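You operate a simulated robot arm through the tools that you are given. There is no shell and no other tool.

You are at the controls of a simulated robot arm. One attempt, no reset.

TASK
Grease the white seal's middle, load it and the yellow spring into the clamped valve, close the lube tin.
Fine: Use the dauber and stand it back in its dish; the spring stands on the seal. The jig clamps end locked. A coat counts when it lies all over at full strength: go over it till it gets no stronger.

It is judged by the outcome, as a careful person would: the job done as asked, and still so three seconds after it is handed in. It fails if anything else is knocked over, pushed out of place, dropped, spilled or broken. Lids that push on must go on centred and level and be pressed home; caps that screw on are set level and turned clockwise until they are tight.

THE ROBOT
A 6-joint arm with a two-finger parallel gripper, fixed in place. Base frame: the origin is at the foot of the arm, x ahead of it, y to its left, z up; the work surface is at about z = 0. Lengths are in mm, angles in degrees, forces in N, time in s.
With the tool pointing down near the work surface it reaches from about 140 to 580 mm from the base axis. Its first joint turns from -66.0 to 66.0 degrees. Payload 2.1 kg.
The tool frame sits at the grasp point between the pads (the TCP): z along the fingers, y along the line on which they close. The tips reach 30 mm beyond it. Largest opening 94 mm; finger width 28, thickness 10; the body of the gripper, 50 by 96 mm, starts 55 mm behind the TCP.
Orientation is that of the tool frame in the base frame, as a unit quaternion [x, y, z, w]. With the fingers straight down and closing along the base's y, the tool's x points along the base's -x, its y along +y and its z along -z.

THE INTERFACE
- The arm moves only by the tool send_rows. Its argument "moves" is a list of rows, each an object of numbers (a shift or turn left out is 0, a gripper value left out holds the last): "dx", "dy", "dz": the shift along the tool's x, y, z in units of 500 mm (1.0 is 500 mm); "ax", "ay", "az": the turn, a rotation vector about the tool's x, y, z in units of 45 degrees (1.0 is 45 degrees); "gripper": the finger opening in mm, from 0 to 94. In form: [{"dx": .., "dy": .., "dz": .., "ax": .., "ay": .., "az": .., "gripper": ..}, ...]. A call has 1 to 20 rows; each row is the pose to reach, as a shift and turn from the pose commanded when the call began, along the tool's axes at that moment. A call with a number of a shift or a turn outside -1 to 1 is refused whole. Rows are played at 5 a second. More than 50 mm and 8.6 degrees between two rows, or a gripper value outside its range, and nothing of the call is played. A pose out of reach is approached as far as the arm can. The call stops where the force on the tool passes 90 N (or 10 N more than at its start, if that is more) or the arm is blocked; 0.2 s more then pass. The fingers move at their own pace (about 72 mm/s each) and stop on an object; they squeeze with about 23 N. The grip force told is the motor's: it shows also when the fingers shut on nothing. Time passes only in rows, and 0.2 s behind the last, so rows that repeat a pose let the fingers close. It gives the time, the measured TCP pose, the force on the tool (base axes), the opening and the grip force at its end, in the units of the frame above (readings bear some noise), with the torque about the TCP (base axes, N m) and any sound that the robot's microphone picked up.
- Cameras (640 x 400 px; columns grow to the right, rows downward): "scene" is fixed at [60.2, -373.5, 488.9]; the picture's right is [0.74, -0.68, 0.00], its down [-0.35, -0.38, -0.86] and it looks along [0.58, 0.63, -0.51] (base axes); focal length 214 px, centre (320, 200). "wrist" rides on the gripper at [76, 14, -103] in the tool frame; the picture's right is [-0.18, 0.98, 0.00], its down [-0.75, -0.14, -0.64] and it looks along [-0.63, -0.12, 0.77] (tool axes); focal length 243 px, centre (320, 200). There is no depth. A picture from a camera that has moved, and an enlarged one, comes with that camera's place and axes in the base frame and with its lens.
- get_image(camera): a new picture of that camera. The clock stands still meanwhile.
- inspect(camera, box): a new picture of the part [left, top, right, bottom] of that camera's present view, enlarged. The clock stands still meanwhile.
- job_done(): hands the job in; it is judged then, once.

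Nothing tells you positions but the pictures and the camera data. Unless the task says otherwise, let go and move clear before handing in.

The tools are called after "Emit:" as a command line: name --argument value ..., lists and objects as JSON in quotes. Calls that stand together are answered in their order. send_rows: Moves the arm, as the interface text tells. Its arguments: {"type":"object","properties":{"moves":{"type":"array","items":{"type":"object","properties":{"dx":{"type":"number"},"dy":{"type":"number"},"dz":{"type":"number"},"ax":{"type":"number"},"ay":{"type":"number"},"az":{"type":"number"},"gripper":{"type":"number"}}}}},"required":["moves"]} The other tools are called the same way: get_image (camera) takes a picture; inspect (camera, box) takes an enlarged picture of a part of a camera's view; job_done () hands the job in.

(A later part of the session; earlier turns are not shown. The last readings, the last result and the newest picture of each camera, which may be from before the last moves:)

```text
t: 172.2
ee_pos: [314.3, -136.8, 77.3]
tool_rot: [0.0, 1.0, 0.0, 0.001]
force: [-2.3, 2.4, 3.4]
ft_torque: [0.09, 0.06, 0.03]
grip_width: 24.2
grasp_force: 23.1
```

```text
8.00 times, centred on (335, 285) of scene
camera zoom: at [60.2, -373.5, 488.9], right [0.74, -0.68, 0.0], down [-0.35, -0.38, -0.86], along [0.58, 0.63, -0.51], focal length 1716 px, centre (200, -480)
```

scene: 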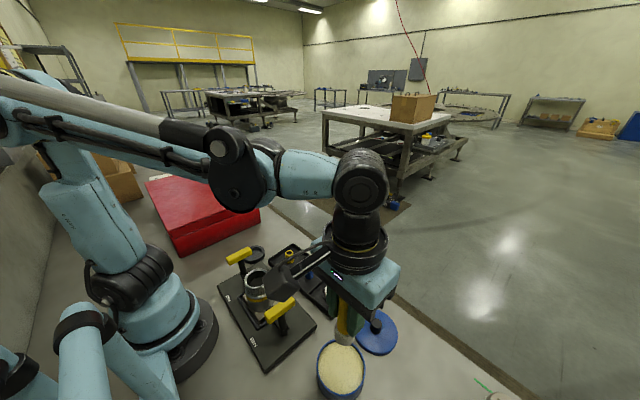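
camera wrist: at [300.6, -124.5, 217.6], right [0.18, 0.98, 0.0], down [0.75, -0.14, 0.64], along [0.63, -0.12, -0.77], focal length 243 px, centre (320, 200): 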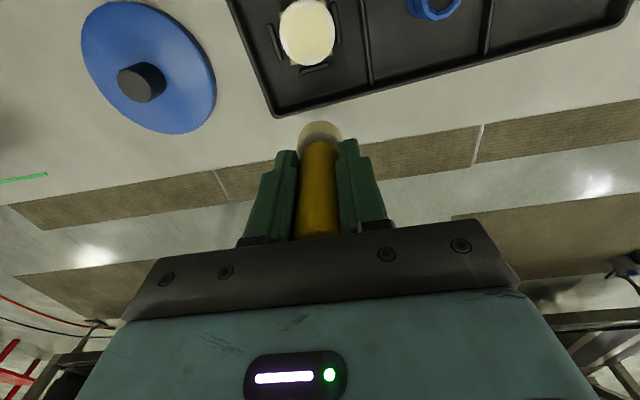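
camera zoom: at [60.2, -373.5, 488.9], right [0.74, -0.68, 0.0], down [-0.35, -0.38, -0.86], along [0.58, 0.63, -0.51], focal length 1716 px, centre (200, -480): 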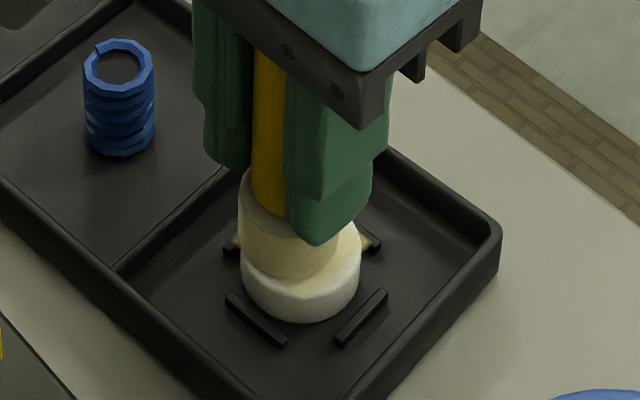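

I'll re-centre on the seal, then drag the tray back +y under firm pressure.

Emit:
send_rows --moves '[{"dz": -0.004}, {"dx": -0.0044, "dy": -0.004, "dz": -0.004}, {"dx": -0.0044, "dy": -0.004, "dz": -0.001}, {"dx": -0.0044, "dy": -0.004, "dz": 0.0}]'

Emit:
send_rows --moves '[{"dz": 0.0006}, {"dz": 0.0012}]'

Emit:
inspect --camera "wrist" --box '[260, 60, 380, 180]'

Emit:
inspect --camera "scene" --box '[310, 260, 360, 310]'

```text
t: 173.2
ee_pos: [319.0, -139.0, 76.0]
tool_rot: [-0.001, 1.0, 0.0, 0.0]
force: [-1.5, 0.9, 8.9]
ft_torque: [0.06, -0.06, -0.01]
grip_width: 24.1
grasp_force: 23.5
```

```text
t: 173.8
ee_pos: [318.1, -139.7, 77.4]
tool_rot: [0.0, 1.0, -0.001, 0.001]
force: [-0.7, 0.7, 21.2]
ft_torque: [0.0, 0.01, -0.04]
grip_width: 24.4
grasp_force: 23.0
```

```text
3.33 times, centred on (320, 120) of wrist
camera zoom: at [241.6, -124.6, 179.1], right [0.19, 0.98, 0.0], down [0.75, -0.14, 0.64], along [0.63, -0.12, -0.77], focal length 809 px, centre (320, 467)
```

zoom: 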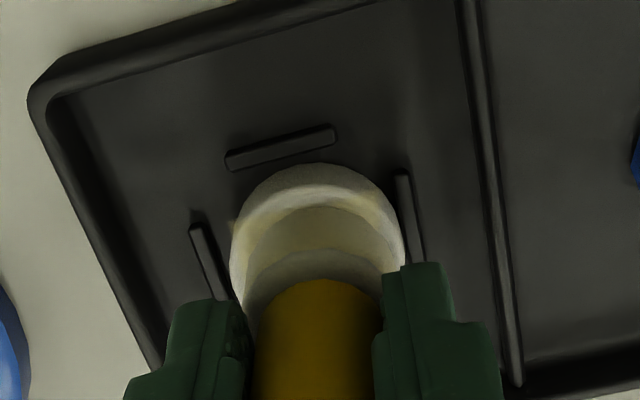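

```text
8.00 times, centred on (335, 285) of scene
camera zoom: at [60.1, -373.5, 489.0], right [0.74, -0.68, 0.0], down [-0.35, -0.38, -0.86], along [0.58, 0.63, -0.51], focal length 1716 px, centre (200, -480)
```

zoom: 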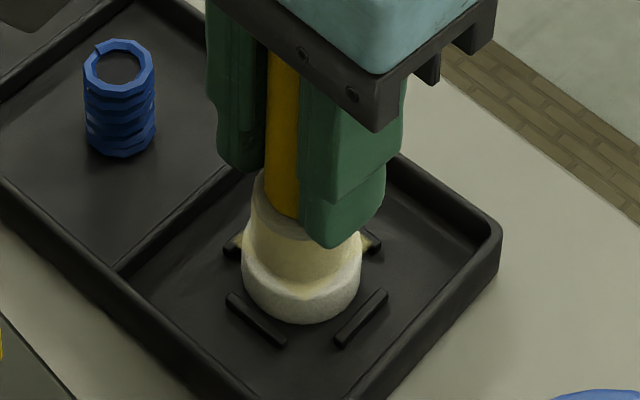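

Emit:
send_rows --moves '[{"dy": 0.002, "dz": -0.0002}, {"dy": 0.004, "dz": -0.0002}, {"dy": 0.006, "dz": -0.0002}, {"dy": 0.008, "dz": -0.0002}]'

Emit:
inspect --camera "scene" --box '[310, 260, 360, 310]'

```text
t: 174.8
ee_pos: [317.8, -135.6, 76.2]
tool_rot: [0.0, 1.0, -0.001, 0.001]
force: [-0.8, -8.2, 22.2]
ft_torque: [-0.5, -0.12, -0.05]
grip_width: 23.9
grasp_force: 22.9
```

```text
8.00 times, centred on (335, 285) of scene
camera zoom: at [60.1, -373.5, 489.0], right [0.74, -0.68, 0.0], down [-0.35, -0.38, -0.86], along [0.58, 0.63, -0.51], focal length 1716 px, centre (200, -480)
```

zoom: 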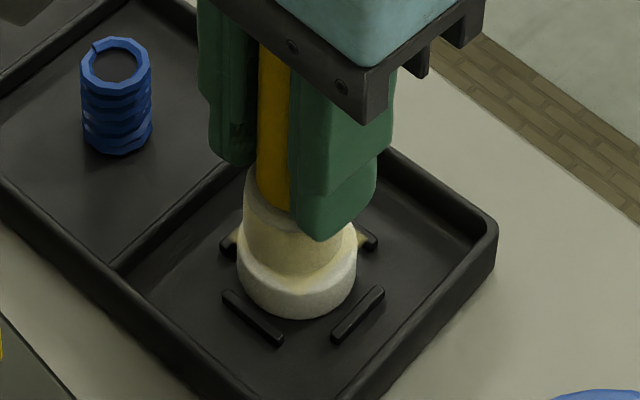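

Emit:
send_rows --moves '[{"dy": 0.002}, {"dy": 0.004}, {"dy": 0.006}]'

Emit:
send_rows --moves '[{"dz": -0.006}, {"dz": -0.03}, {"dx": -0.04, "dy": -0.008, "dz": -0.065}, {"dx": -0.08, "dy": -0.0156, "dz": -0.073}, {"dx": -0.12, "dy": -0.0156, "dz": -0.073}, {"dx": -0.12, "dy": -0.0156, "dz": -0.073}]'

Emit:
inspect --camera "wrist" --box '[270, 0, 350, 80]'

Emit:
inspect --camera "scene" --box '[322, 280, 346, 304]'

Emit:
inspect --camera "scene" --box '[310, 260, 360, 310]'

```text
t: 175.6
ee_pos: [317.2, -132.8, 77.1]
tool_rot: [0.0, 1.0, 0.0, 0.001]
force: [-0.1, -3.4, 9.1]
ft_torque: [-0.27, -0.06, 0.0]
grip_width: 24.1
grasp_force: 22.7
```

```text
t: 177.0
ee_pos: [377.8, -139.8, 112.6]
tool_rot: [-0.001, 1.0, 0.0, 0.001]
force: [0.8, 0.7, 0.1]
ft_torque: [0.0, 0.0, -0.01]
grip_width: 24.1
grasp_force: 23.0
```

```text
5.00 times, centred on (310, 40) of wrist
camera zoom: at [301.9, -125.3, 214.6], right [0.18, 0.98, 0.0], down [0.75, -0.14, 0.64], along [0.63, -0.12, -0.77], focal length 1213 px, centre (370, 1000)
```

zoom: 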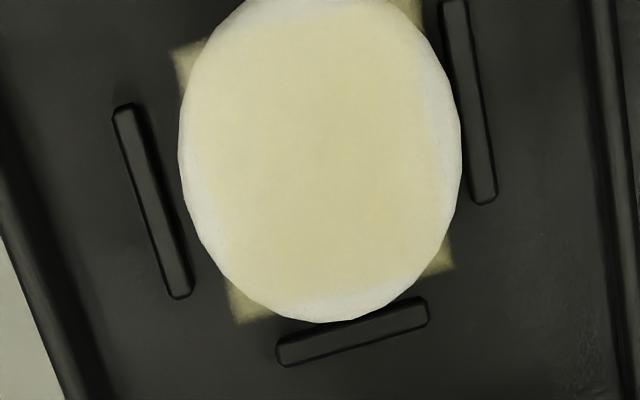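

```text
16.00 times, centred on (334, 292) of scene
camera zoom: at [60.2, -373.5, 488.9], right [0.74, -0.68, 0.0], down [-0.35, -0.38, -0.86], along [0.58, 0.63, -0.51], focal length 3432 px, centre (96, -1272)
```

zoom: 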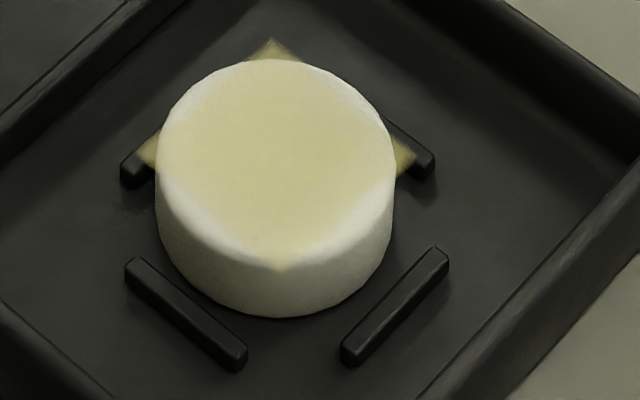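

```text
8.00 times, centred on (335, 285) of scene
camera zoom: at [60.2, -373.5, 488.9], right [0.74, -0.68, 0.0], down [-0.35, -0.38, -0.86], along [0.58, 0.63, -0.51], focal length 1716 px, centre (200, -480)
```

zoom: 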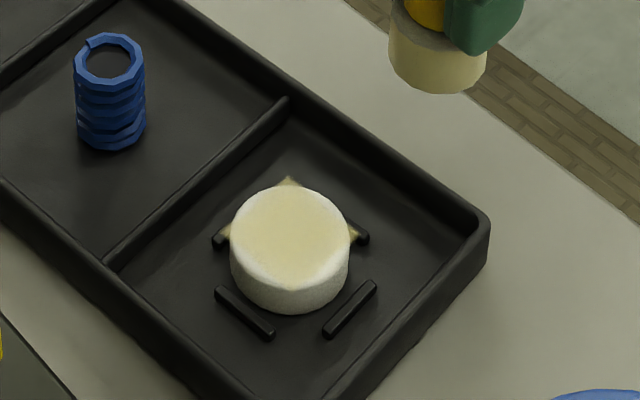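

The colour looks about equal to the last round, so it seems near saturation. One more reload and pass will confirm it.

Emit:
send_rows --moves '[{"dz": -0.04}, {"dz": -0.08}, {"dx": 0.05, "dy": -0.038, "dz": -0.08}, {"dx": 0.1, "dy": -0.077, "dz": -0.08}, {"dx": 0.16, "dy": -0.123, "dz": -0.08}, {"dx": 0.22, "dy": -0.169, "dz": -0.08}, {"dx": 0.28, "dy": -0.215, "dz": -0.08}, {"dx": 0.32, "dy": -0.246, "dz": -0.08}, {"dx": 0.3364, "dy": -0.258, "dz": -0.07}, {"dx": 0.3364, "dy": -0.258, "dz": -0.03}, {"dx": 0.3364, "dy": -0.258, "dz": 0.01}, {"dx": 0.3364, "dy": -0.258, "dz": 0.03}, {"dx": 0.3364, "dy": -0.258, "dz": 0.04}, {"dx": 0.3364, "dy": -0.258, "dz": 0.0423}]'

Emit:
send_rows --moves '[{"dz": 0.0015}, {"dz": 0.003}]'

Emit:
send_rows --moves '[{"dz": 0.0006}, {"dz": 0.0012}]'

```text
t: 180.0
ee_pos: [208.9, -268.6, 91.7]
tool_rot: [0.001, 1.0, 0.0, 0.001]
force: [-0.2, 0.9, 0.0]
ft_torque: [0.03, -0.03, 0.0]
grip_width: 24.1
grasp_force: 23.0
```

```text
t: 180.6
ee_pos: [209.8, -268.7, 90.7]
tool_rot: [-0.001, 1.0, 0.0, 0.001]
force: [0.2, -0.1, 0.2]
ft_torque: [0.0, 0.03, 0.0]
grip_width: 24.2
grasp_force: 23.3
```

```text
t: 181.2
ee_pos: [209.5, -268.8, 90.6]
tool_rot: [0.0, 1.0, -0.001, 0.001]
force: [0.2, 0.7, -0.6]
ft_torque: [0.0, 0.01, 0.0]
grip_width: 24.0
grasp_force: 23.3
```

Emit:
send_rows --moves '[{"dz": 0.001}, {"dz": 0.0014}]'

Emit:
send_rows --moves '[{"az": 0.15}, {"az": 0.3}, {"az": 0.15}, {"az": 0.0}, {"az": -0.15}, {"az": -0.3}, {"az": -0.15}, {"az": 0.0}]'

```text
t: 181.8
ee_pos: [210.1, -270.0, 89.5]
tool_rot: [0.0, 1.0, 0.001, 0.001]
force: [0.8, 0.7, 7.8]
ft_torque: [0.09, -0.16, 0.02]
grip_width: 24.2
grasp_force: 23.0
```

```text
t: 183.6
ee_pos: [208.8, -268.5, 89.9]
tool_rot: [0.001, 1.0, 0.0, 0.001]
force: [0.1, 1.1, 17.7]
ft_torque: [0.07, -0.09, 0.05]
grip_width: 23.7
grasp_force: 23.8
```

Emit:
send_rows --moves '[{"dz": -0.01}, {"dz": -0.06}, {"dz": -0.12}, {"dx": -0.02, "dy": 0.025, "dz": -0.14}, {"dx": -0.06, "dy": 0.075, "dz": -0.14}, {"dx": -0.1, "dy": 0.126, "dz": -0.14}, {"dx": -0.14, "dy": 0.176, "dz": -0.14}, {"dx": -0.18, "dy": 0.226, "dz": -0.14}, {"dx": -0.21, "dy": 0.263, "dz": -0.12}, {"dx": -0.2142, "dy": 0.269, "dz": -0.08}, {"dx": -0.2142, "dy": 0.269, "dz": -0.03}, {"dx": -0.2142, "dy": 0.269, "dz": 0.0}, {"dx": -0.2142, "dy": 0.269, "dz": 0.012}, {"dx": -0.2142, "dy": 0.269, "dz": 0.012}]'

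Emit:
inspect --camera "scene" --box '[310, 260, 360, 310]'

Emit:
inspect --camera "wrist" --box '[260, 60, 380, 180]'

```text
t: 186.6
ee_pos: [316.3, -133.4, 82.2]
tool_rot: [0.0, 1.0, 0.0, 0.001]
force: [1.2, -0.3, -1.2]
ft_torque: [0.04, -0.03, -0.03]
grip_width: 24.3
grasp_force: 23.2
```

```text
8.00 times, centred on (335, 285) of scene
camera zoom: at [60.2, -373.5, 488.9], right [0.74, -0.68, 0.0], down [-0.35, -0.38, -0.86], along [0.58, 0.63, -0.51], focal length 1716 px, centre (200, -480)
```

zoom: 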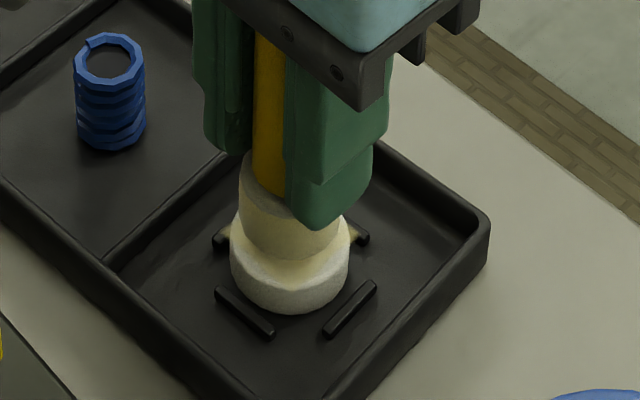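

```text
3.33 times, centred on (320, 120) of wrist
camera zoom: at [240.2, -120.3, 184.3], right [0.18, 0.98, 0.0], down [0.75, -0.14, 0.64], along [0.63, -0.12, -0.77], focal length 809 px, centre (320, 467)
```

zoom: 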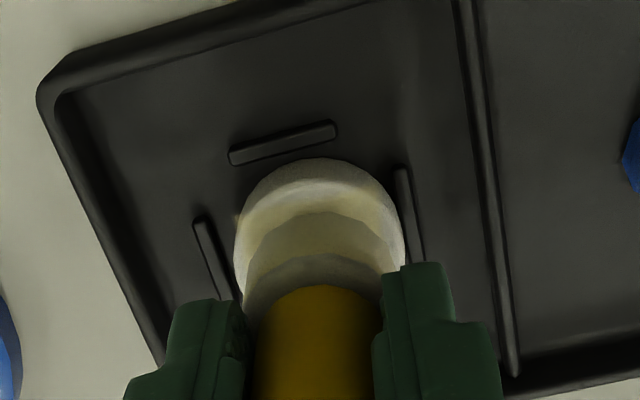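

Emit:
send_rows --moves '[{"dz": 0.006}, {"dz": 0.01}, {"dz": 0.011}]'

Emit:
send_rows --moves '[{"dz": 0.0006}, {"dz": 0.0012}]'

Emit:
send_rows --moves '[{"dz": 0.0005}, {"dz": 0.001}]'

```text
t: 187.4
ee_pos: [315.2, -134.7, 78.1]
tool_rot: [0.0, 1.0, 0.0, 0.0]
force: [-0.4, -1.2, -0.6]
ft_torque: [0.02, 0.0, 0.0]
grip_width: 24.1
grasp_force: 22.9
```

```text
t: 188.0
ee_pos: [317.4, -134.2, 78.1]
tool_rot: [0.0, 1.0, -0.001, 0.001]
force: [0.2, -0.2, -0.7]
ft_torque: [0.0, -0.01, 0.0]
grip_width: 24.2
grasp_force: 23.7
```

```text
t: 188.6
ee_pos: [317.0, -134.0, 76.6]
tool_rot: [0.0, 1.0, -0.001, 0.0]
force: [-1.4, -0.4, -0.4]
ft_torque: [0.0, -0.01, 0.0]
grip_width: 24.3
grasp_force: 23.2
```

Emit:
send_rows --moves '[{"dz": 0.0006}, {"dz": 0.0012}]'

Emit:
send_rows --moves '[{"dz": 0.0003}, {"dz": 0.0006}]'

```text
t: 189.2
ee_pos: [317.0, -134.9, 75.1]
tool_rot: [0.0, 1.0, 0.0, 0.0]
force: [-0.8, 0.1, 6.1]
ft_torque: [0.05, 0.05, -0.02]
grip_width: 24.0
grasp_force: 22.5
```

```text
t: 189.8
ee_pos: [317.6, -134.3, 75.6]
tool_rot: [0.0, 1.0, -0.001, 0.001]
force: [-2.5, -0.4, 12.3]
ft_torque: [0.0, 0.1, -0.01]
grip_width: 23.9
grasp_force: 23.3
```

Emit:
send_rows --moves '[{"dy": -0.0015}, {"dy": -0.003}, {"dx": 0.002, "dy": -0.002}, {"dx": 0.003}, {"dx": 0.002, "dy": 0.002}, {"dy": 0.003}, {"dx": -0.002, "dy": 0.002}, {"dx": -0.003}, {"dx": -0.002, "dy": -0.002}, {"dy": -0.003}, {"dy": -0.0015}, {"dy": 0.0}]'

Emit:
send_rows --moves '[{"dz": 0.0002, "dx": 0.0015}, {"dz": 0.0002, "dx": 0.003}, {"dz": 0.0002, "dx": 0.002, "dy": 0.002}, {"dz": 0.0002, "dy": 0.003}, {"dz": 0.0002, "dx": -0.002, "dy": 0.002}, {"dz": 0.0002, "dx": -0.003}, {"dz": 0.0002, "dx": -0.002, "dy": -0.002}, {"dz": 0.0002, "dy": -0.003}, {"dz": 0.0002, "dx": 0.002, "dy": -0.002}, {"dz": 0.0002, "dx": 0.003}, {"dz": 0.0002, "dx": 0.0015}, {"dz": 0.0002}]'

Emit:
inspect --camera "scene" --box '[310, 260, 360, 310]'

```text
t: 192.4
ee_pos: [315.3, -134.5, 77.0]
tool_rot: [0.0, 1.0, -0.001, 0.001]
force: [1.6, 0.4, -1.7]
ft_torque: [-0.02, -0.03, 0.01]
grip_width: 24.0
grasp_force: 22.6
```

```text
t: 195.0
ee_pos: [317.2, -134.8, 76.1]
tool_rot: [0.0, 1.0, 0.0, 0.0]
force: [-3.1, 0.6, 3.8]
ft_torque: [-0.02, 0.16, 0.03]
grip_width: 24.2
grasp_force: 23.0
```

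```text
8.00 times, centred on (335, 285) of scene
camera zoom: at [60.2, -373.5, 488.9], right [0.74, -0.68, 0.0], down [-0.35, -0.38, -0.86], along [0.58, 0.63, -0.51], focal length 1716 px, centre (200, -480)
```

zoom: 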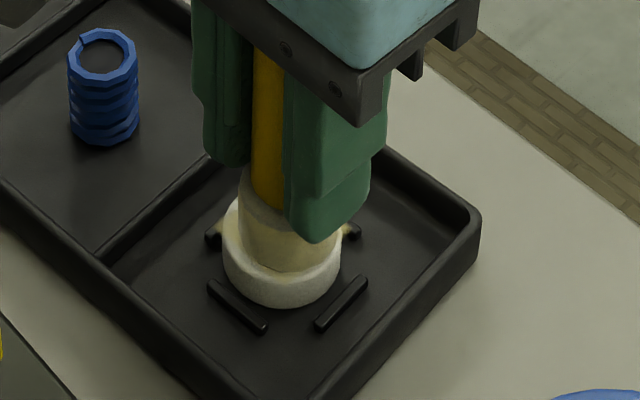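

The tray went the other way this time by about 6 mm. I'll press and drag −y to bring it back.

Emit:
send_rows --moves '[{"dz": 0.0006}, {"dz": 0.0012}]'

Emit:
send_rows --moves '[{"dx": -0.001, "dy": -0.002}, {"dx": -0.001, "dy": -0.004}, {"dx": -0.001, "dy": -0.006}, {"dx": -0.001, "dy": -0.008}, {"dx": -0.001, "dy": -0.01}]'

Emit:
inspect --camera "scene" --box '[310, 260, 360, 310]'

```text
t: 195.6
ee_pos: [316.5, -135.5, 75.3]
tool_rot: [0.0, 1.0, -0.001, 0.002]
force: [0.2, 0.0, 15.4]
ft_torque: [0.06, 0.03, -0.02]
grip_width: 24.2
grasp_force: 23.2
```

```text
t: 196.8
ee_pos: [316.7, -138.7, 74.2]
tool_rot: [0.0, 1.0, 0.0, 0.002]
force: [-1.3, 8.1, 21.0]
ft_torque: [0.48, -0.02, 0.01]
grip_width: 24.0
grasp_force: 22.7
```

```text
8.00 times, centred on (335, 285) of scene
camera zoom: at [60.1, -373.5, 489.0], right [0.74, -0.68, 0.0], down [-0.35, -0.38, -0.86], along [0.58, 0.63, -0.51], focal length 1716 px, centre (200, -480)
```

zoom: 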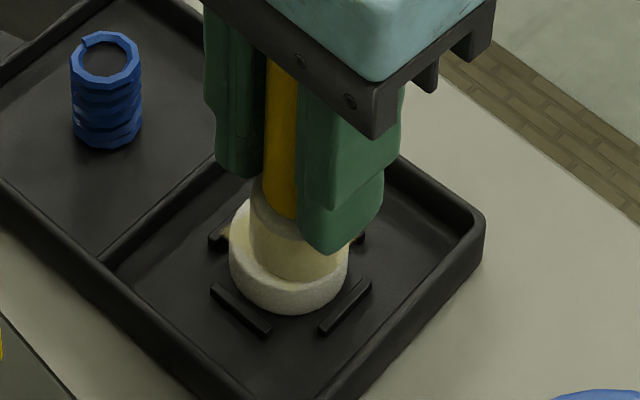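

Emit:
send_rows --moves '[{"dz": -0.005}, {"dx": 0.0044, "dy": 0.005, "dz": -0.005}, {"dx": 0.0044, "dy": 0.005, "dz": -0.001}, {"dx": 0.0044, "dy": 0.005, "dz": 0.0}]'

Emit:
send_rows --moves '[{"dz": 0.0004}, {"dz": 0.0008}]'

Emit:
send_rows --moves '[{"dx": -0.001, "dy": -0.002}, {"dx": -0.002, "dy": -0.004}, {"dx": -0.003, "dy": -0.006}, {"dx": -0.004, "dy": -0.008}, {"dx": -0.005, "dy": -0.01}]'

Emit:
inspect --camera "scene" --box '[310, 260, 360, 310]'

```text
t: 197.8
ee_pos: [314.7, -136.4, 75.0]
tool_rot: [0.001, 1.0, -0.002, 0.001]
force: [-1.1, -1.0, 16.5]
ft_torque: [-0.04, -0.03, 0.01]
grip_width: 23.9
grasp_force: 23.0
```

```text
t: 198.4
ee_pos: [314.9, -135.7, 74.2]
tool_rot: [0.001, 1.0, -0.001, 0.001]
force: [-1.5, 1.1, 20.9]
ft_torque: [0.01, 0.0, -0.03]
grip_width: 24.3
grasp_force: 23.1
```

```text
t: 199.6
ee_pos: [317.1, -141.7, 74.7]
tool_rot: [0.0, 1.0, -0.001, 0.001]
force: [0.1, 3.3, 7.5]
ft_torque: [0.2, -0.01, -0.01]
grip_width: 24.2
grasp_force: 22.8
```

```text
8.00 times, centred on (335, 285) of scene
camera zoom: at [60.2, -373.5, 488.9], right [0.74, -0.68, 0.0], down [-0.35, -0.38, -0.86], along [0.58, 0.63, -0.51], focal length 1716 px, centre (200, -480)
```

zoom: 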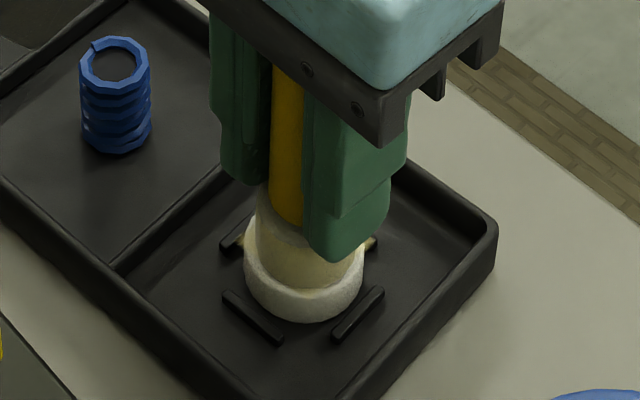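

The tray is within about 1.5 mm of its original place. I'll lift and compare the coat.

Emit:
send_rows --moves '[{"dz": -0.006}, {"dz": -0.03}, {"dx": -0.04, "dy": 0.004, "dz": -0.065}, {"dx": -0.08, "dy": 0.004, "dz": -0.073}, {"dx": -0.12, "dy": 0.004, "dz": -0.073}, {"dx": -0.12, "dy": 0.004, "dz": -0.073}]'

Emit:
inspect --camera "wrist" --box '[270, 0, 350, 80]'

Emit:
inspect --camera "scene" --box '[322, 280, 346, 304]'

Emit:
inspect --camera "scene" --box '[310, 260, 360, 310]'

Emit:
get_image --camera "wrist"

```text
t: 201.0
ee_pos: [378.1, -140.6, 114.2]
tool_rot: [-0.001, 1.0, 0.0, 0.001]
force: [-0.4, -0.1, -1.1]
ft_torque: [0.0, 0.01, 0.02]
grip_width: 24.2
grasp_force: 23.3
```

```text
5.00 times, centred on (310, 40) of wrist
camera zoom: at [301.0, -126.2, 215.3], right [0.18, 0.98, 0.0], down [0.75, -0.14, 0.64], along [0.63, -0.12, -0.77], focal length 1213 px, centre (370, 1000)
```

zoom: 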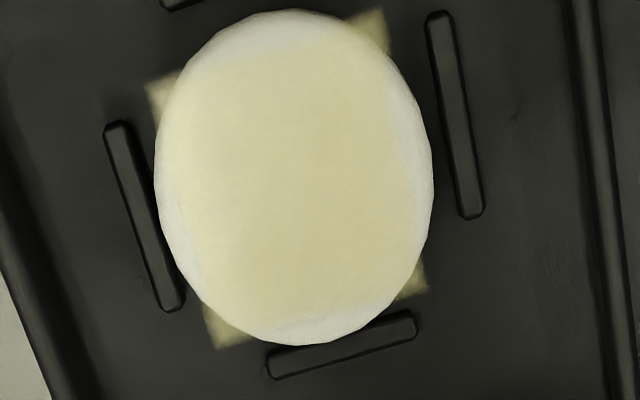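

```text
16.00 times, centred on (334, 292) of scene
camera zoom: at [60.2, -373.5, 488.9], right [0.74, -0.68, 0.0], down [-0.35, -0.38, -0.86], along [0.58, 0.63, -0.51], focal length 3432 px, centre (96, -1272)
```

zoom: 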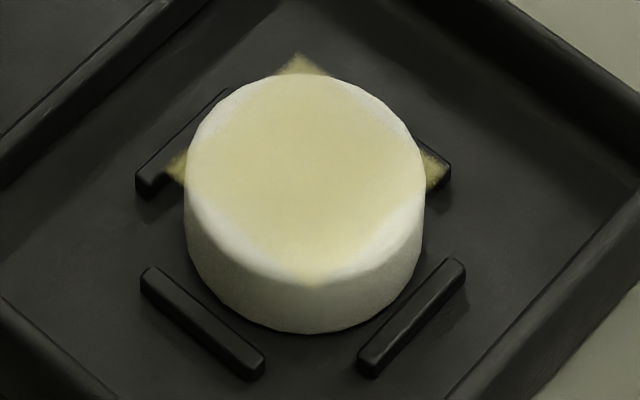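

```text
8.00 times, centred on (335, 285) of scene
camera zoom: at [60.2, -373.5, 488.9], right [0.74, -0.68, 0.0], down [-0.35, -0.38, -0.86], along [0.58, 0.63, -0.51], focal length 1716 px, centre (200, -480)
```

zoom: 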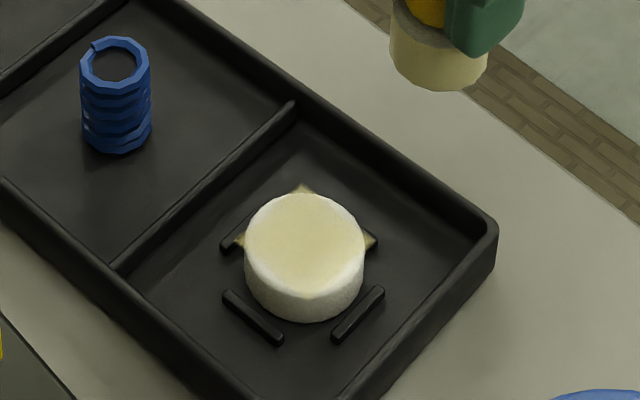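

```text
taken
camera wrist: at [301.0, -126.2, 215.3], right [0.18, 0.98, 0.0], down [0.75, -0.14, 0.64], along [0.63, -0.12, -0.77], focal length 243 px, centre (320, 200)
```

wrist: 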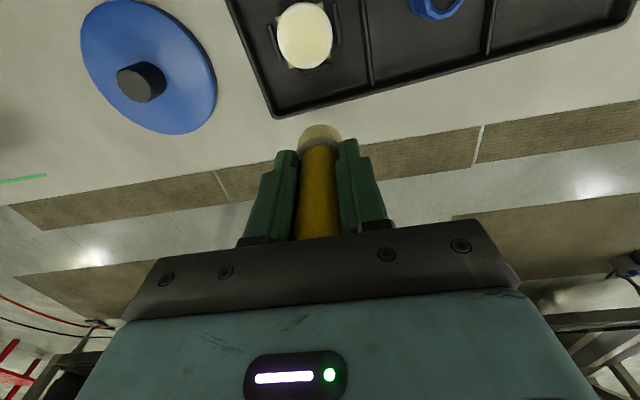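

The coat is now equal to the last round, so it is saturated and even over the middle. Next I'll carry the dauber back to its dish.

Emit:
send_rows --moves '[{"dz": -0.05}, {"dz": -0.1}, {"dz": -0.148}, {"dx": 0.02, "dy": 0.0378, "dz": -0.148}, {"dx": 0.05, "dy": 0.0945, "dz": -0.148}, {"dx": 0.08, "dy": 0.1511, "dz": -0.148}, {"dx": 0.11, "dy": 0.2078, "dz": -0.148}, {"dx": 0.14, "dy": 0.2645, "dz": -0.148}, {"dx": 0.17, "dy": 0.3212, "dz": -0.148}, {"dx": 0.2, "dy": 0.3778, "dz": -0.148}, {"dx": 0.23, "dy": 0.4345, "dz": -0.148}, {"dx": 0.255, "dy": 0.4818, "dz": -0.148}, {"dx": 0.2762, "dy": 0.5218, "dz": -0.148}, {"dx": 0.2762, "dy": 0.5218, "dz": -0.148}, {"dx": 0.2762, "dy": 0.5218, "dz": -0.148}]'

Emit:
get_image --camera "wrist"

Emit:
get_image --camera "scene"

Emit:
inspect --camera "wrist" --box '[260, 50, 380, 150]'

Emit:
inspect --camera "scene" --box '[205, 190, 295, 290]'

```text
t: 204.2
ee_pos: [239.3, 120.3, 184.2]
tool_rot: [0.0, 1.0, -0.001, 0.001]
force: [0.1, 0.2, -1.6]
ft_torque: [0.0, 0.01, 0.01]
grip_width: 24.2
grasp_force: 22.7
```

```text
taken
camera wrist: at [162.7, 133.9, 286.4], right [0.18, 0.98, 0.0], down [0.75, -0.14, 0.64], along [0.63, -0.12, -0.77], focal length 243 px, centre (320, 200)
```

wrist: 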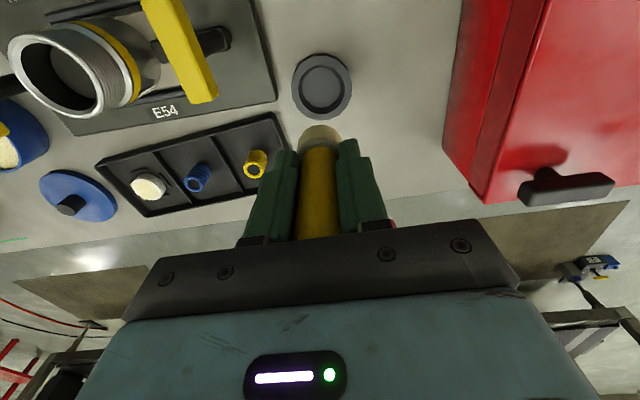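

```text
taken
```

scene: 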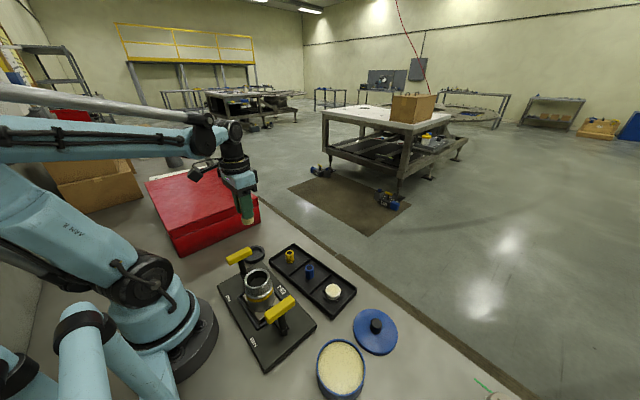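

```text
4.00 times, centred on (320, 100) of wrist
camera zoom: at [162.7, 133.9, 286.4], right [0.18, 0.98, 0.0], down [0.75, -0.14, 0.64], along [0.63, -0.12, -0.77], focal length 970 px, centre (320, 600)
```

zoom: 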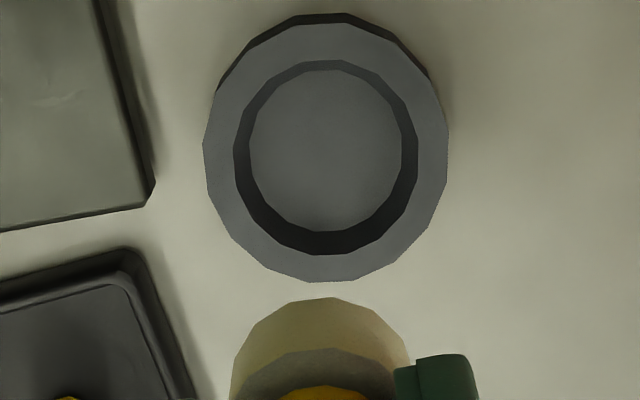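

```text
4.00 times, centred on (250, 240) of scene
camera zoom: at [60.2, -373.5, 488.9], right [0.74, -0.68, 0.0], down [-0.35, -0.38, -0.86], along [0.58, 0.63, -0.51], focal length 858 px, centre (600, 40)
```

zoom: 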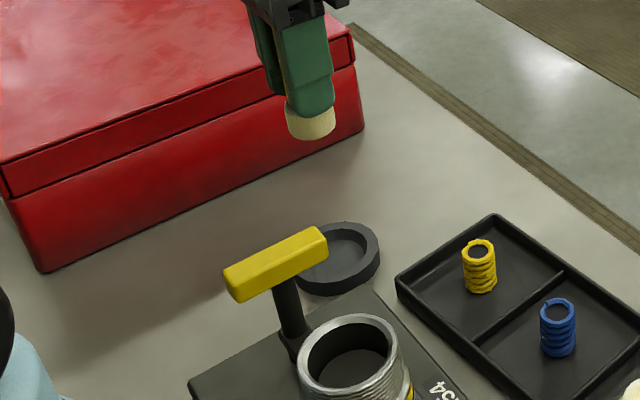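

The dish is directly below with about 50 mm of inner width. I'll lower to a few mm above its floor, then feel for contact.

Emit:
send_rows --moves '[{"dz": 0.05}, {"dz": 0.1}, {"dz": 0.15}, {"dz": 0.19}, {"dz": 0.22}, {"dz": 0.232}, {"dz": 0.232}]'

Emit:
inspect --camera "wrist" --box '[260, 50, 380, 170]'

Emit:
inspect --camera "scene" --box '[215, 205, 295, 285]'

```text
t: 205.8
ee_pos: [239.1, 119.5, 68.5]
tool_rot: [0.0, 1.0, 0.0, 0.001]
force: [0.6, -0.3, 0.6]
ft_torque: [0.0, 0.01, 0.01]
grip_width: 24.2
grasp_force: 23.0
```

```text
3.33 times, centred on (320, 110) of wrist
camera zoom: at [162.6, 134.3, 171.0], right [0.18, 0.98, 0.0], down [0.75, -0.14, 0.64], along [0.63, -0.12, -0.77], focal length 809 px, centre (320, 500)
```

zoom: 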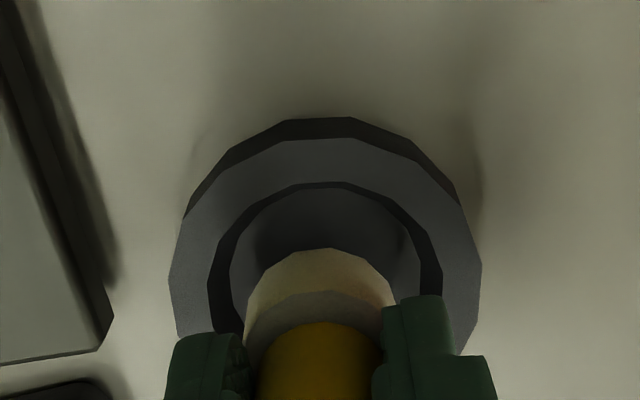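

```text
5.00 times, centred on (255, 245) of scene
camera zoom: at [60.2, -373.5, 488.9], right [0.74, -0.68, 0.0], down [-0.35, -0.38, -0.86], along [0.58, 0.63, -0.51], focal length 1072 px, centre (645, -25)
```

zoom: 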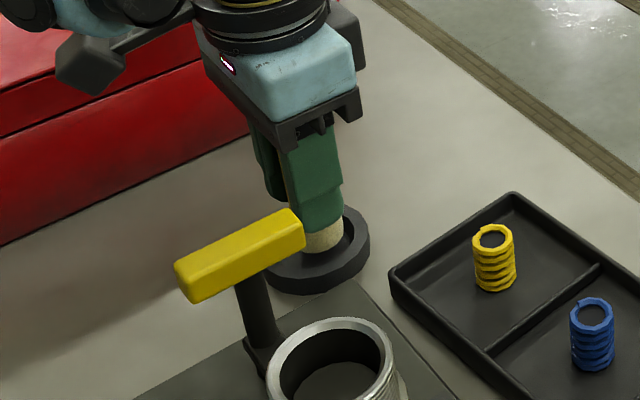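

Emit:
send_rows --moves '[{"dz": 0.003}, {"dz": 0.006}, {"dz": 0.009}]'

Emit:
send_rows --moves '[{"dz": 0.0015}, {"dz": 0.003}]'

Emit:
send_rows --moves '[{"dz": 0.0015}, {"dz": 0.003}]'

```text
t: 206.6
ee_pos: [239.1, 120.5, 63.5]
tool_rot: [0.0, 1.0, 0.0, 0.0]
force: [-0.1, -0.5, -0.4]
ft_torque: [0.02, 0.02, 0.02]
grip_width: 24.3
grasp_force: 23.1
```

```text
t: 207.2
ee_pos: [238.6, 121.2, 62.8]
tool_rot: [0.0, 1.0, -0.001, 0.001]
force: [-0.7, -0.6, -0.8]
ft_torque: [-0.03, -0.02, -0.05]
grip_width: 24.3
grasp_force: 23.2
```

```text
t: 207.8
ee_pos: [240.0, 120.5, 61.4]
tool_rot: [0.0, 1.0, 0.0, 0.001]
force: [0.4, -0.2, -1.1]
ft_torque: [-0.02, -0.04, 0.03]
grip_width: 24.2
grasp_force: 22.3
```

Emit:
send_rows --moves '[{"dz": 0.001}, {"dz": 0.002}]'

Emit:
send_rows --moves '[{"dz": 0.001}, {"dz": 0.002}]'

```text
t: 208.4
ee_pos: [238.8, 120.4, 59.9]
tool_rot: [0.0, 1.0, 0.001, 0.001]
force: [-0.5, 0.7, -1.0]
ft_torque: [0.0, 0.02, 0.04]
grip_width: 24.1
grasp_force: 23.4
```

```text
t: 209.0
ee_pos: [239.8, 120.9, 58.6]
tool_rot: [0.001, 1.0, -0.001, 0.001]
force: [-1.3, -4.4, 36.2]
ft_torque: [-0.14, -0.04, -0.05]
grip_width: 24.0
grasp_force: 23.3
```

Contact with the dish floor. I'll ease off to near zero force before releasing.

Emit:
send_rows --moves '[{"dz": -0.001}, {"dz": -0.0012}]'

Emit:
inspect --camera "scene" --box '[215, 205, 295, 285]'

Emit:
inspect --camera "wrist" --box '[260, 50, 380, 170]'

```text
t: 209.6
ee_pos: [238.0, 122.2, 60.2]
tool_rot: [0.0, 1.0, 0.0, 0.001]
force: [0.5, 0.3, 1.5]
ft_torque: [-0.02, -0.03, -0.03]
grip_width: 24.1
grasp_force: 22.9
```

```text
5.00 times, centred on (255, 245) of scene
camera zoom: at [60.2, -373.5, 488.9], right [0.74, -0.68, 0.0], down [-0.35, -0.38, -0.86], along [0.58, 0.63, -0.51], focal length 1072 px, centre (645, -25)
```

zoom: 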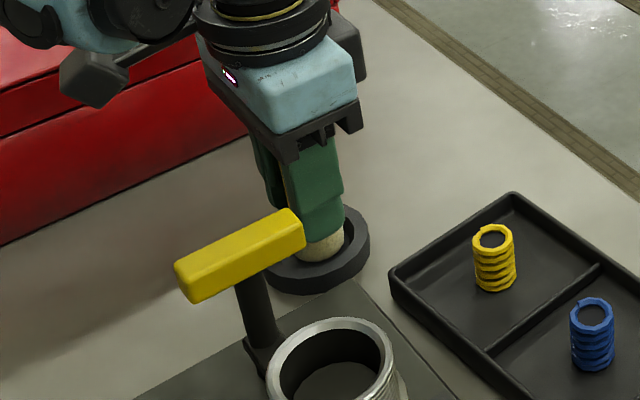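

```text
3.33 times, centred on (320, 110) of wrist
camera zoom: at [162.7, 135.9, 162.0], right [0.18, 0.98, 0.0], down [0.75, -0.14, 0.64], along [0.63, -0.12, -0.77], focal length 809 px, centre (320, 500)
```

zoom: 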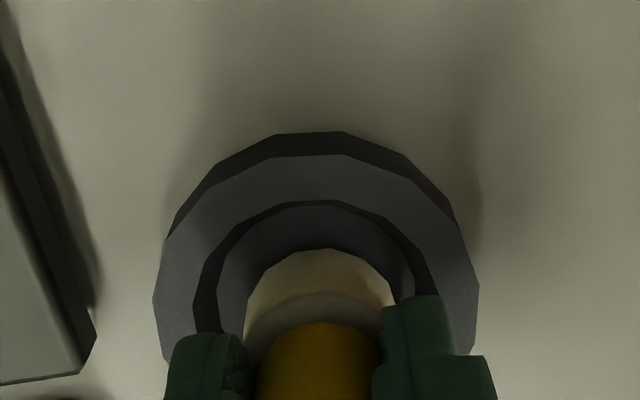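

Emit:
send_rows --moves '[{"gripper": 28}, {"gripper": 34}, {"gripper": 44}, {"gripper": 56}, {"gripper": 56}]'

Emit:
inspect --camera "wrist" --box '[240, 50, 400, 250]'

Emit:
inspect --camera "scene" --box '[215, 205, 295, 285]'

```text
t: 210.8
ee_pos: [239.2, 121.1, 60.1]
tool_rot: [0.0, 1.0, -0.001, 0.0]
force: [0.4, -0.1, -0.1]
ft_torque: [0.0, 0.0, 0.01]
grip_width: 56.2
grasp_force: 0.1
```

```text
2.00 times, centred on (320, 150) of wrist
camera zoom: at [162.9, 135.8, 162.2], right [0.18, 0.98, 0.0], down [0.75, -0.14, 0.64], along [0.63, -0.12, -0.77], focal length 485 px, centre (320, 300)
```

zoom: 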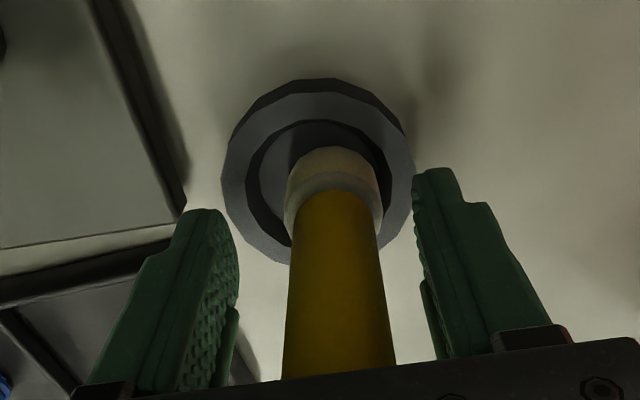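

```text
5.00 times, centred on (255, 245) of scene
camera zoom: at [60.2, -373.5, 488.9], right [0.74, -0.68, 0.0], down [-0.35, -0.38, -0.86], along [0.58, 0.63, -0.51], focal length 1072 px, centre (645, -25)
```

zoom: 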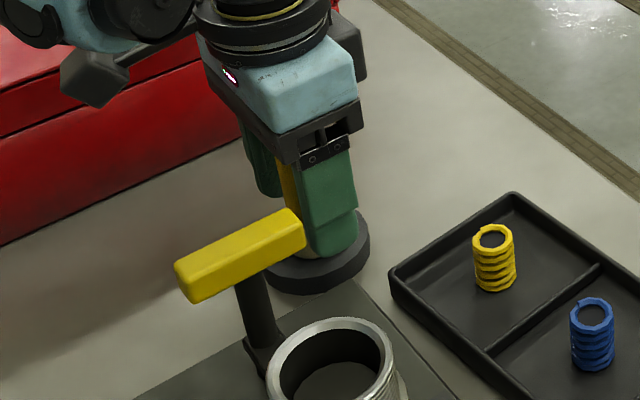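

The dauber stands freely in its dish. I'll rise clear and then inspect the valve bore from above.

Emit:
send_rows --moves '[{"dz": -0.02}, {"dz": -0.06}, {"dz": -0.12}, {"dz": -0.19}, {"dz": -0.26}, {"dz": -0.32}, {"dz": -0.36}, {"dz": -0.36}]'

Emit:
inspect --camera "scene" --box '[215, 205, 295, 285]'

Emit:
get_image --camera "wrist"

```text
t: 212.6
ee_pos: [238.3, 119.0, 239.6]
tool_rot: [0.0, 1.0, 0.0, 0.001]
force: [-0.8, -0.4, 0.3]
ft_torque: [0.06, -0.02, 0.0]
grip_width: 56.1
grasp_force: 0.1
```

```text
5.00 times, centred on (255, 245) of scene
camera zoom: at [60.2, -373.5, 488.9], right [0.74, -0.68, 0.0], down [-0.35, -0.38, -0.86], along [0.58, 0.63, -0.51], focal length 1072 px, centre (645, -25)
```

zoom: 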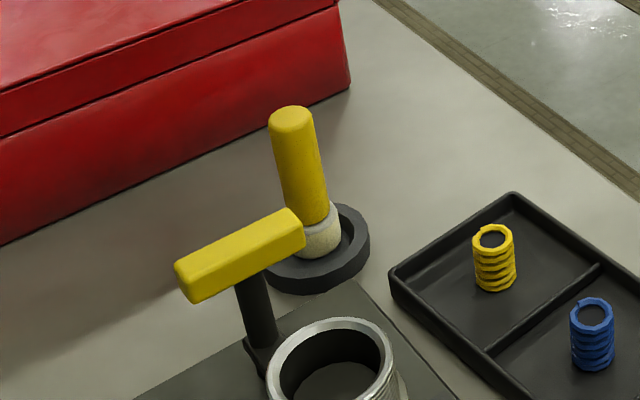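

```text
taken
camera wrist: at [161.5, 133.4, 341.5], right [0.18, 0.98, 0.0], down [0.75, -0.14, 0.64], along [0.63, -0.12, -0.77], focal length 243 px, centre (320, 200)
```

wrist: 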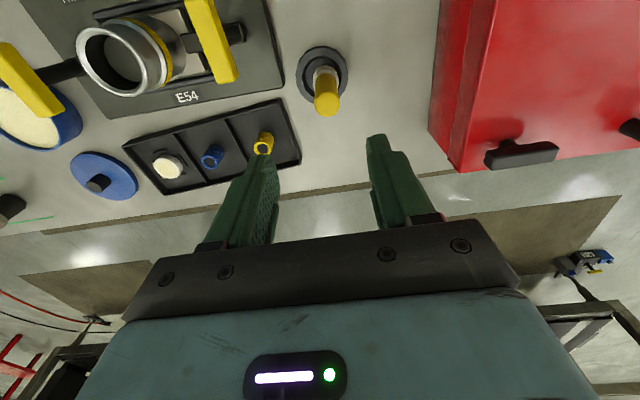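

The dauber is upright. Now I'll bring the camera over the valve for a look into the bore and at the clamps.

Emit:
send_rows --moves '[{"dx": 0.003, "dy": -0.06}, {"dx": 0.007, "dy": -0.13}, {"dx": 0.011, "dy": -0.2}, {"dx": 0.015, "dy": -0.27, "dz": 0.04}, {"dx": 0.019, "dy": -0.33, "dz": 0.1}, {"dx": 0.022, "dy": -0.3678, "dz": 0.15}, {"dx": 0.022, "dy": -0.3678, "dz": 0.18}, {"dx": 0.022, "dy": -0.3678, "dz": 0.18}]'

Emit:
get_image --camera "wrist"

Emit:
inspect --camera "wrist" --box '[240, 0, 400, 120]'

```text
t: 214.4
ee_pos: [227.3, -64.0, 151.2]
tool_rot: [0.0, 1.0, 0.0, 0.001]
force: [0.3, 0.6, 0.4]
ft_torque: [0.0, -0.01, 0.02]
grip_width: 56.0
grasp_force: 0.0
```

```text
taken
camera wrist: at [150.9, -48.7, 253.3], right [0.18, 0.98, 0.0], down [0.75, -0.14, 0.64], along [0.63, -0.12, -0.77], focal length 243 px, centre (320, 200)
```

wrist: 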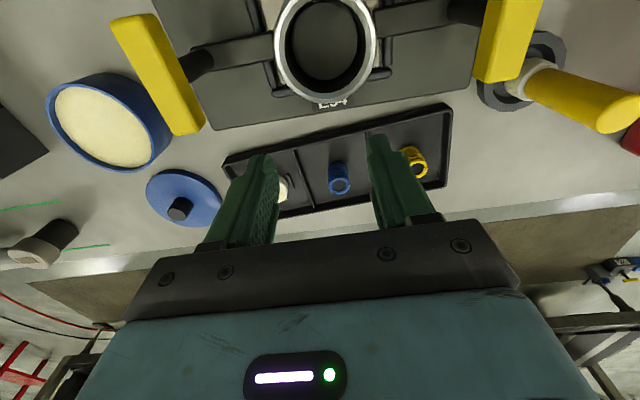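

```text
3.33 times, centred on (320, 60) of wrist
camera zoom: at [150.9, -48.7, 253.3], right [0.18, 0.98, 0.0], down [0.75, -0.14, 0.64], along [0.63, -0.12, -0.77], focal length 809 px, centre (320, 667)
```

zoom: 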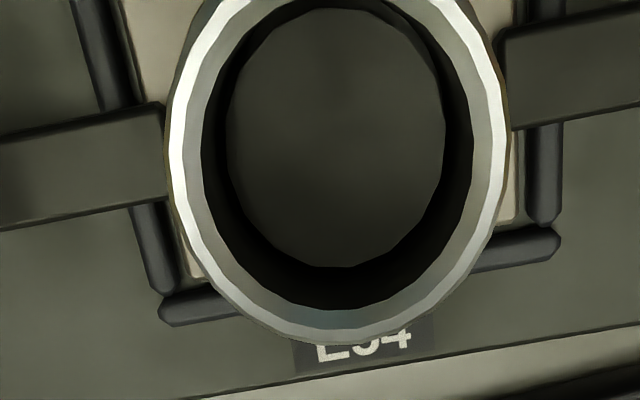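

The bore looks about 44 mm wide and roughly 43 mm deep, so the seal will fit with a few mm clearance. I'll back the camera up for a full view of the rim to pin down its centre.

Emit:
send_rows --moves '[{"dx": 0.03, "dz": -0.03}, {"dx": 0.06, "dz": -0.06}, {"dx": 0.06, "dz": -0.06}]'

Emit:
inspect --camera "wrist" --box '[240, 0, 400, 120]'

Emit:
inspect --camera "scene" --box '[230, 255, 290, 315]'

```text
t: 215.2
ee_pos: [197.8, -63.8, 181.2]
tool_rot: [0.002, 1.0, -0.002, 0.001]
force: [-0.7, 0.1, 0.2]
ft_torque: [0.0, 0.01, -0.01]
grip_width: 56.1
grasp_force: 0.0
```

```text
3.33 times, centred on (320, 60) of wrist
camera zoom: at [121.8, -49.5, 283.1], right [0.18, 0.98, 0.0], down [0.75, -0.14, 0.64], along [0.63, -0.12, -0.77], focal length 809 px, centre (320, 667)
```

zoom: 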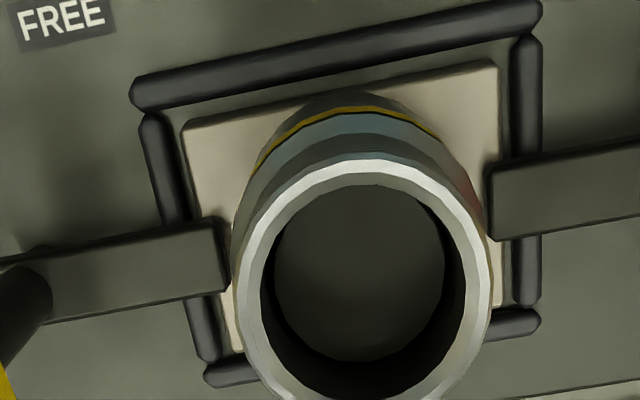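

```text
6.67 times, centred on (260, 285) of scene
camera zoom: at [60.2, -373.5, 488.9], right [0.74, -0.68, 0.0], down [-0.35, -0.38, -0.86], along [0.58, 0.63, -0.51], focal length 1430 px, centre (720, -367)
```

zoom: 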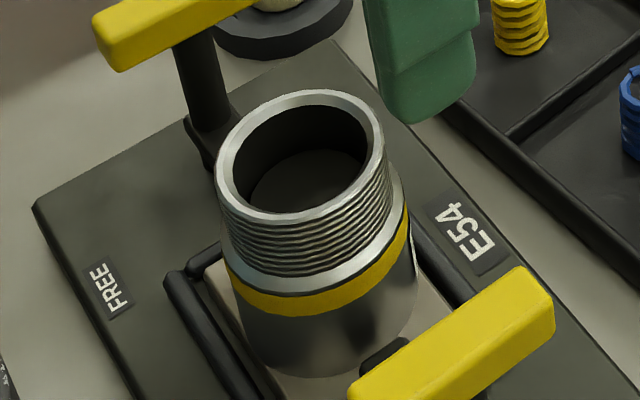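

The valve centre is about [171.7,-49.5], rim z≈100–104, floor about 43 mm down. Now I'll go above the seal with a 48 mm opening to pick it up.

Emit:
send_rows --moves '[{"dx": -0.04, "dy": -0.026, "gripper": 48}, {"dx": -0.1, "dy": -0.063, "gripper": 48}, {"dx": -0.16, "dy": -0.101, "gripper": 48}, {"dx": -0.22, "dy": -0.139, "dz": 0.02, "gripper": 48}, {"dx": -0.244, "dy": -0.154, "dz": 0.06, "gripper": 48}, {"dx": -0.244, "dy": -0.154, "dz": 0.12, "gripper": 48}, {"dx": -0.244, "dy": -0.154, "dz": 0.15, "gripper": 48}, {"dx": -0.244, "dy": -0.154, "dz": 0.15, "gripper": 48}]'

Emit:
get_image --camera "wrist"

Emit:
inspect --camera "wrist" --box '[270, 70, 370, 170]'

Emit:
inspect --camera "scene" --box '[305, 255, 365, 315]'

```text
t: 217.0
ee_pos: [320.0, -139.8, 104.9]
tool_rot: [0.0, 1.0, -0.002, 0.001]
force: [0.8, -0.1, -0.2]
ft_torque: [-0.01, -0.02, 0.0]
grip_width: 48.2
grasp_force: 0.1
```

```text
taken
camera wrist: at [243.4, -125.6, 207.5], right [0.18, 0.98, 0.0], down [0.75, -0.14, 0.64], along [0.63, -0.12, -0.77], focal length 243 px, centre (320, 200)
```

wrist: 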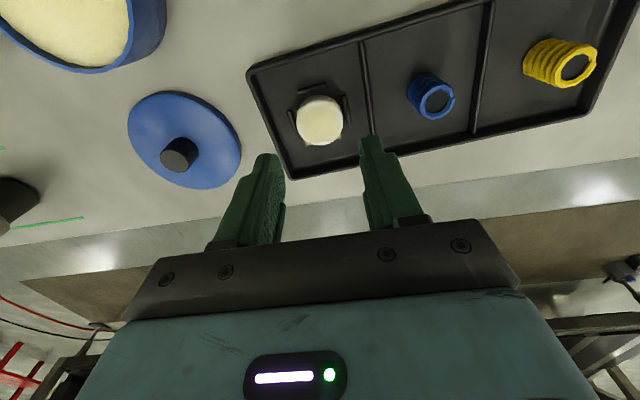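

```text
4.00 times, centred on (320, 120) of wrist
camera zoom: at [243.4, -125.6, 207.5], right [0.18, 0.98, 0.0], down [0.75, -0.14, 0.64], along [0.63, -0.12, -0.77], focal length 970 px, centre (320, 520)
```

zoom: 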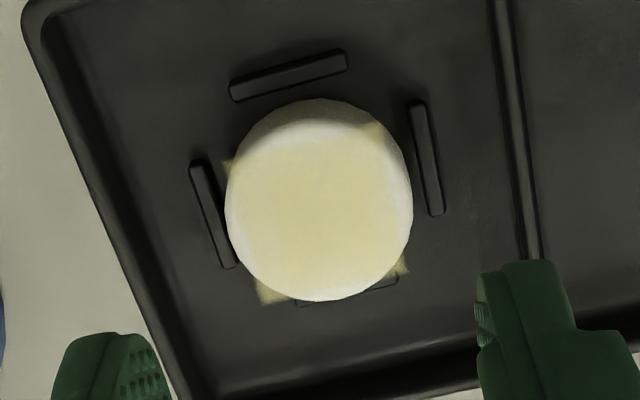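

```text
6.67 times, centred on (335, 285) of scene
camera zoom: at [60.2, -373.5, 488.9], right [0.74, -0.68, 0.0], down [-0.35, -0.38, -0.86], along [0.58, 0.63, -0.51], focal length 1430 px, centre (220, -367)
```

zoom: 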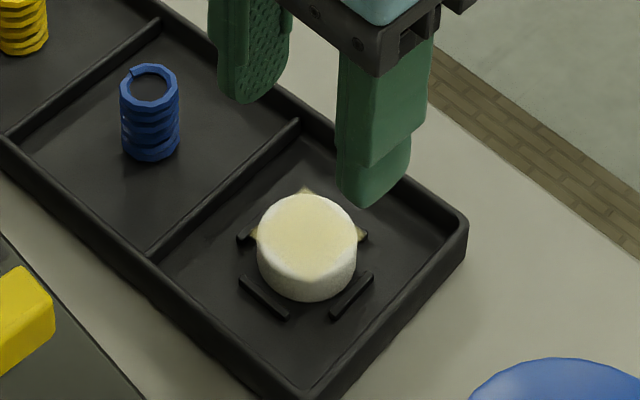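

The seal is aligned to within about 1 mm. I'll descend with the tips staying above the nest ridges and grip the upper half of the seal.

Emit:
send_rows --moves '[{"dx": -0.0016, "dz": 0.03}, {"dx": -0.0016, "dz": 0.06}, {"dx": -0.0016, "dz": 0.09}, {"dx": -0.0016, "dz": 0.11}, {"dx": -0.0016, "dz": 0.12}, {"dx": -0.0016, "dz": 0.12}]'

Emit:
inspect --camera "scene" --box '[305, 255, 365, 315]'

Emit:
inspect --camera "wrist" --box '[260, 90, 380, 190]'

```text
t: 218.4
ee_pos: [320.4, -139.8, 45.2]
tool_rot: [0.0, 1.0, 0.0, 0.001]
force: [-0.2, 0.1, 0.5]
ft_torque: [-0.02, -0.02, -0.01]
grip_width: 48.1
grasp_force: 0.1
```

```text
6.67 times, centred on (335, 285) of scene
camera zoom: at [60.2, -373.5, 488.9], right [0.74, -0.68, 0.0], down [-0.35, -0.38, -0.86], along [0.58, 0.63, -0.51], focal length 1430 px, centre (220, -367)
```

zoom: 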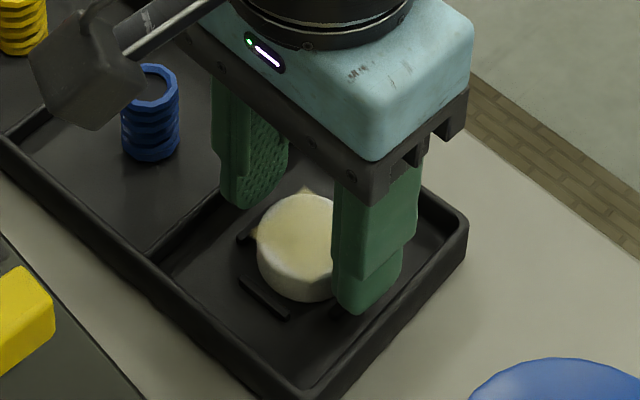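

```text
4.00 times, centred on (320, 140) of wrist
camera zoom: at [244.8, -125.7, 147.8], right [0.18, 0.98, 0.0], down [0.75, -0.14, 0.64], along [0.63, -0.12, -0.77], focal length 970 px, centre (320, 440)
```

zoom: 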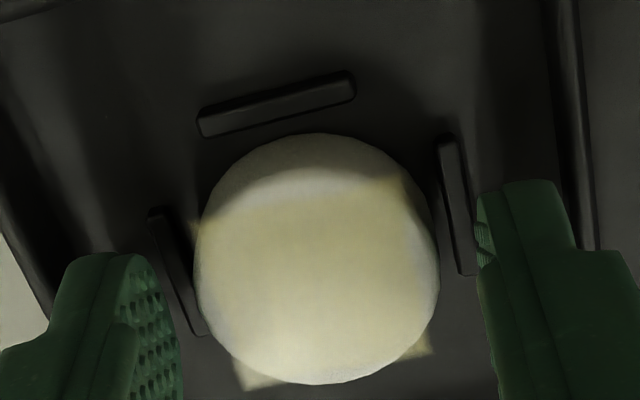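

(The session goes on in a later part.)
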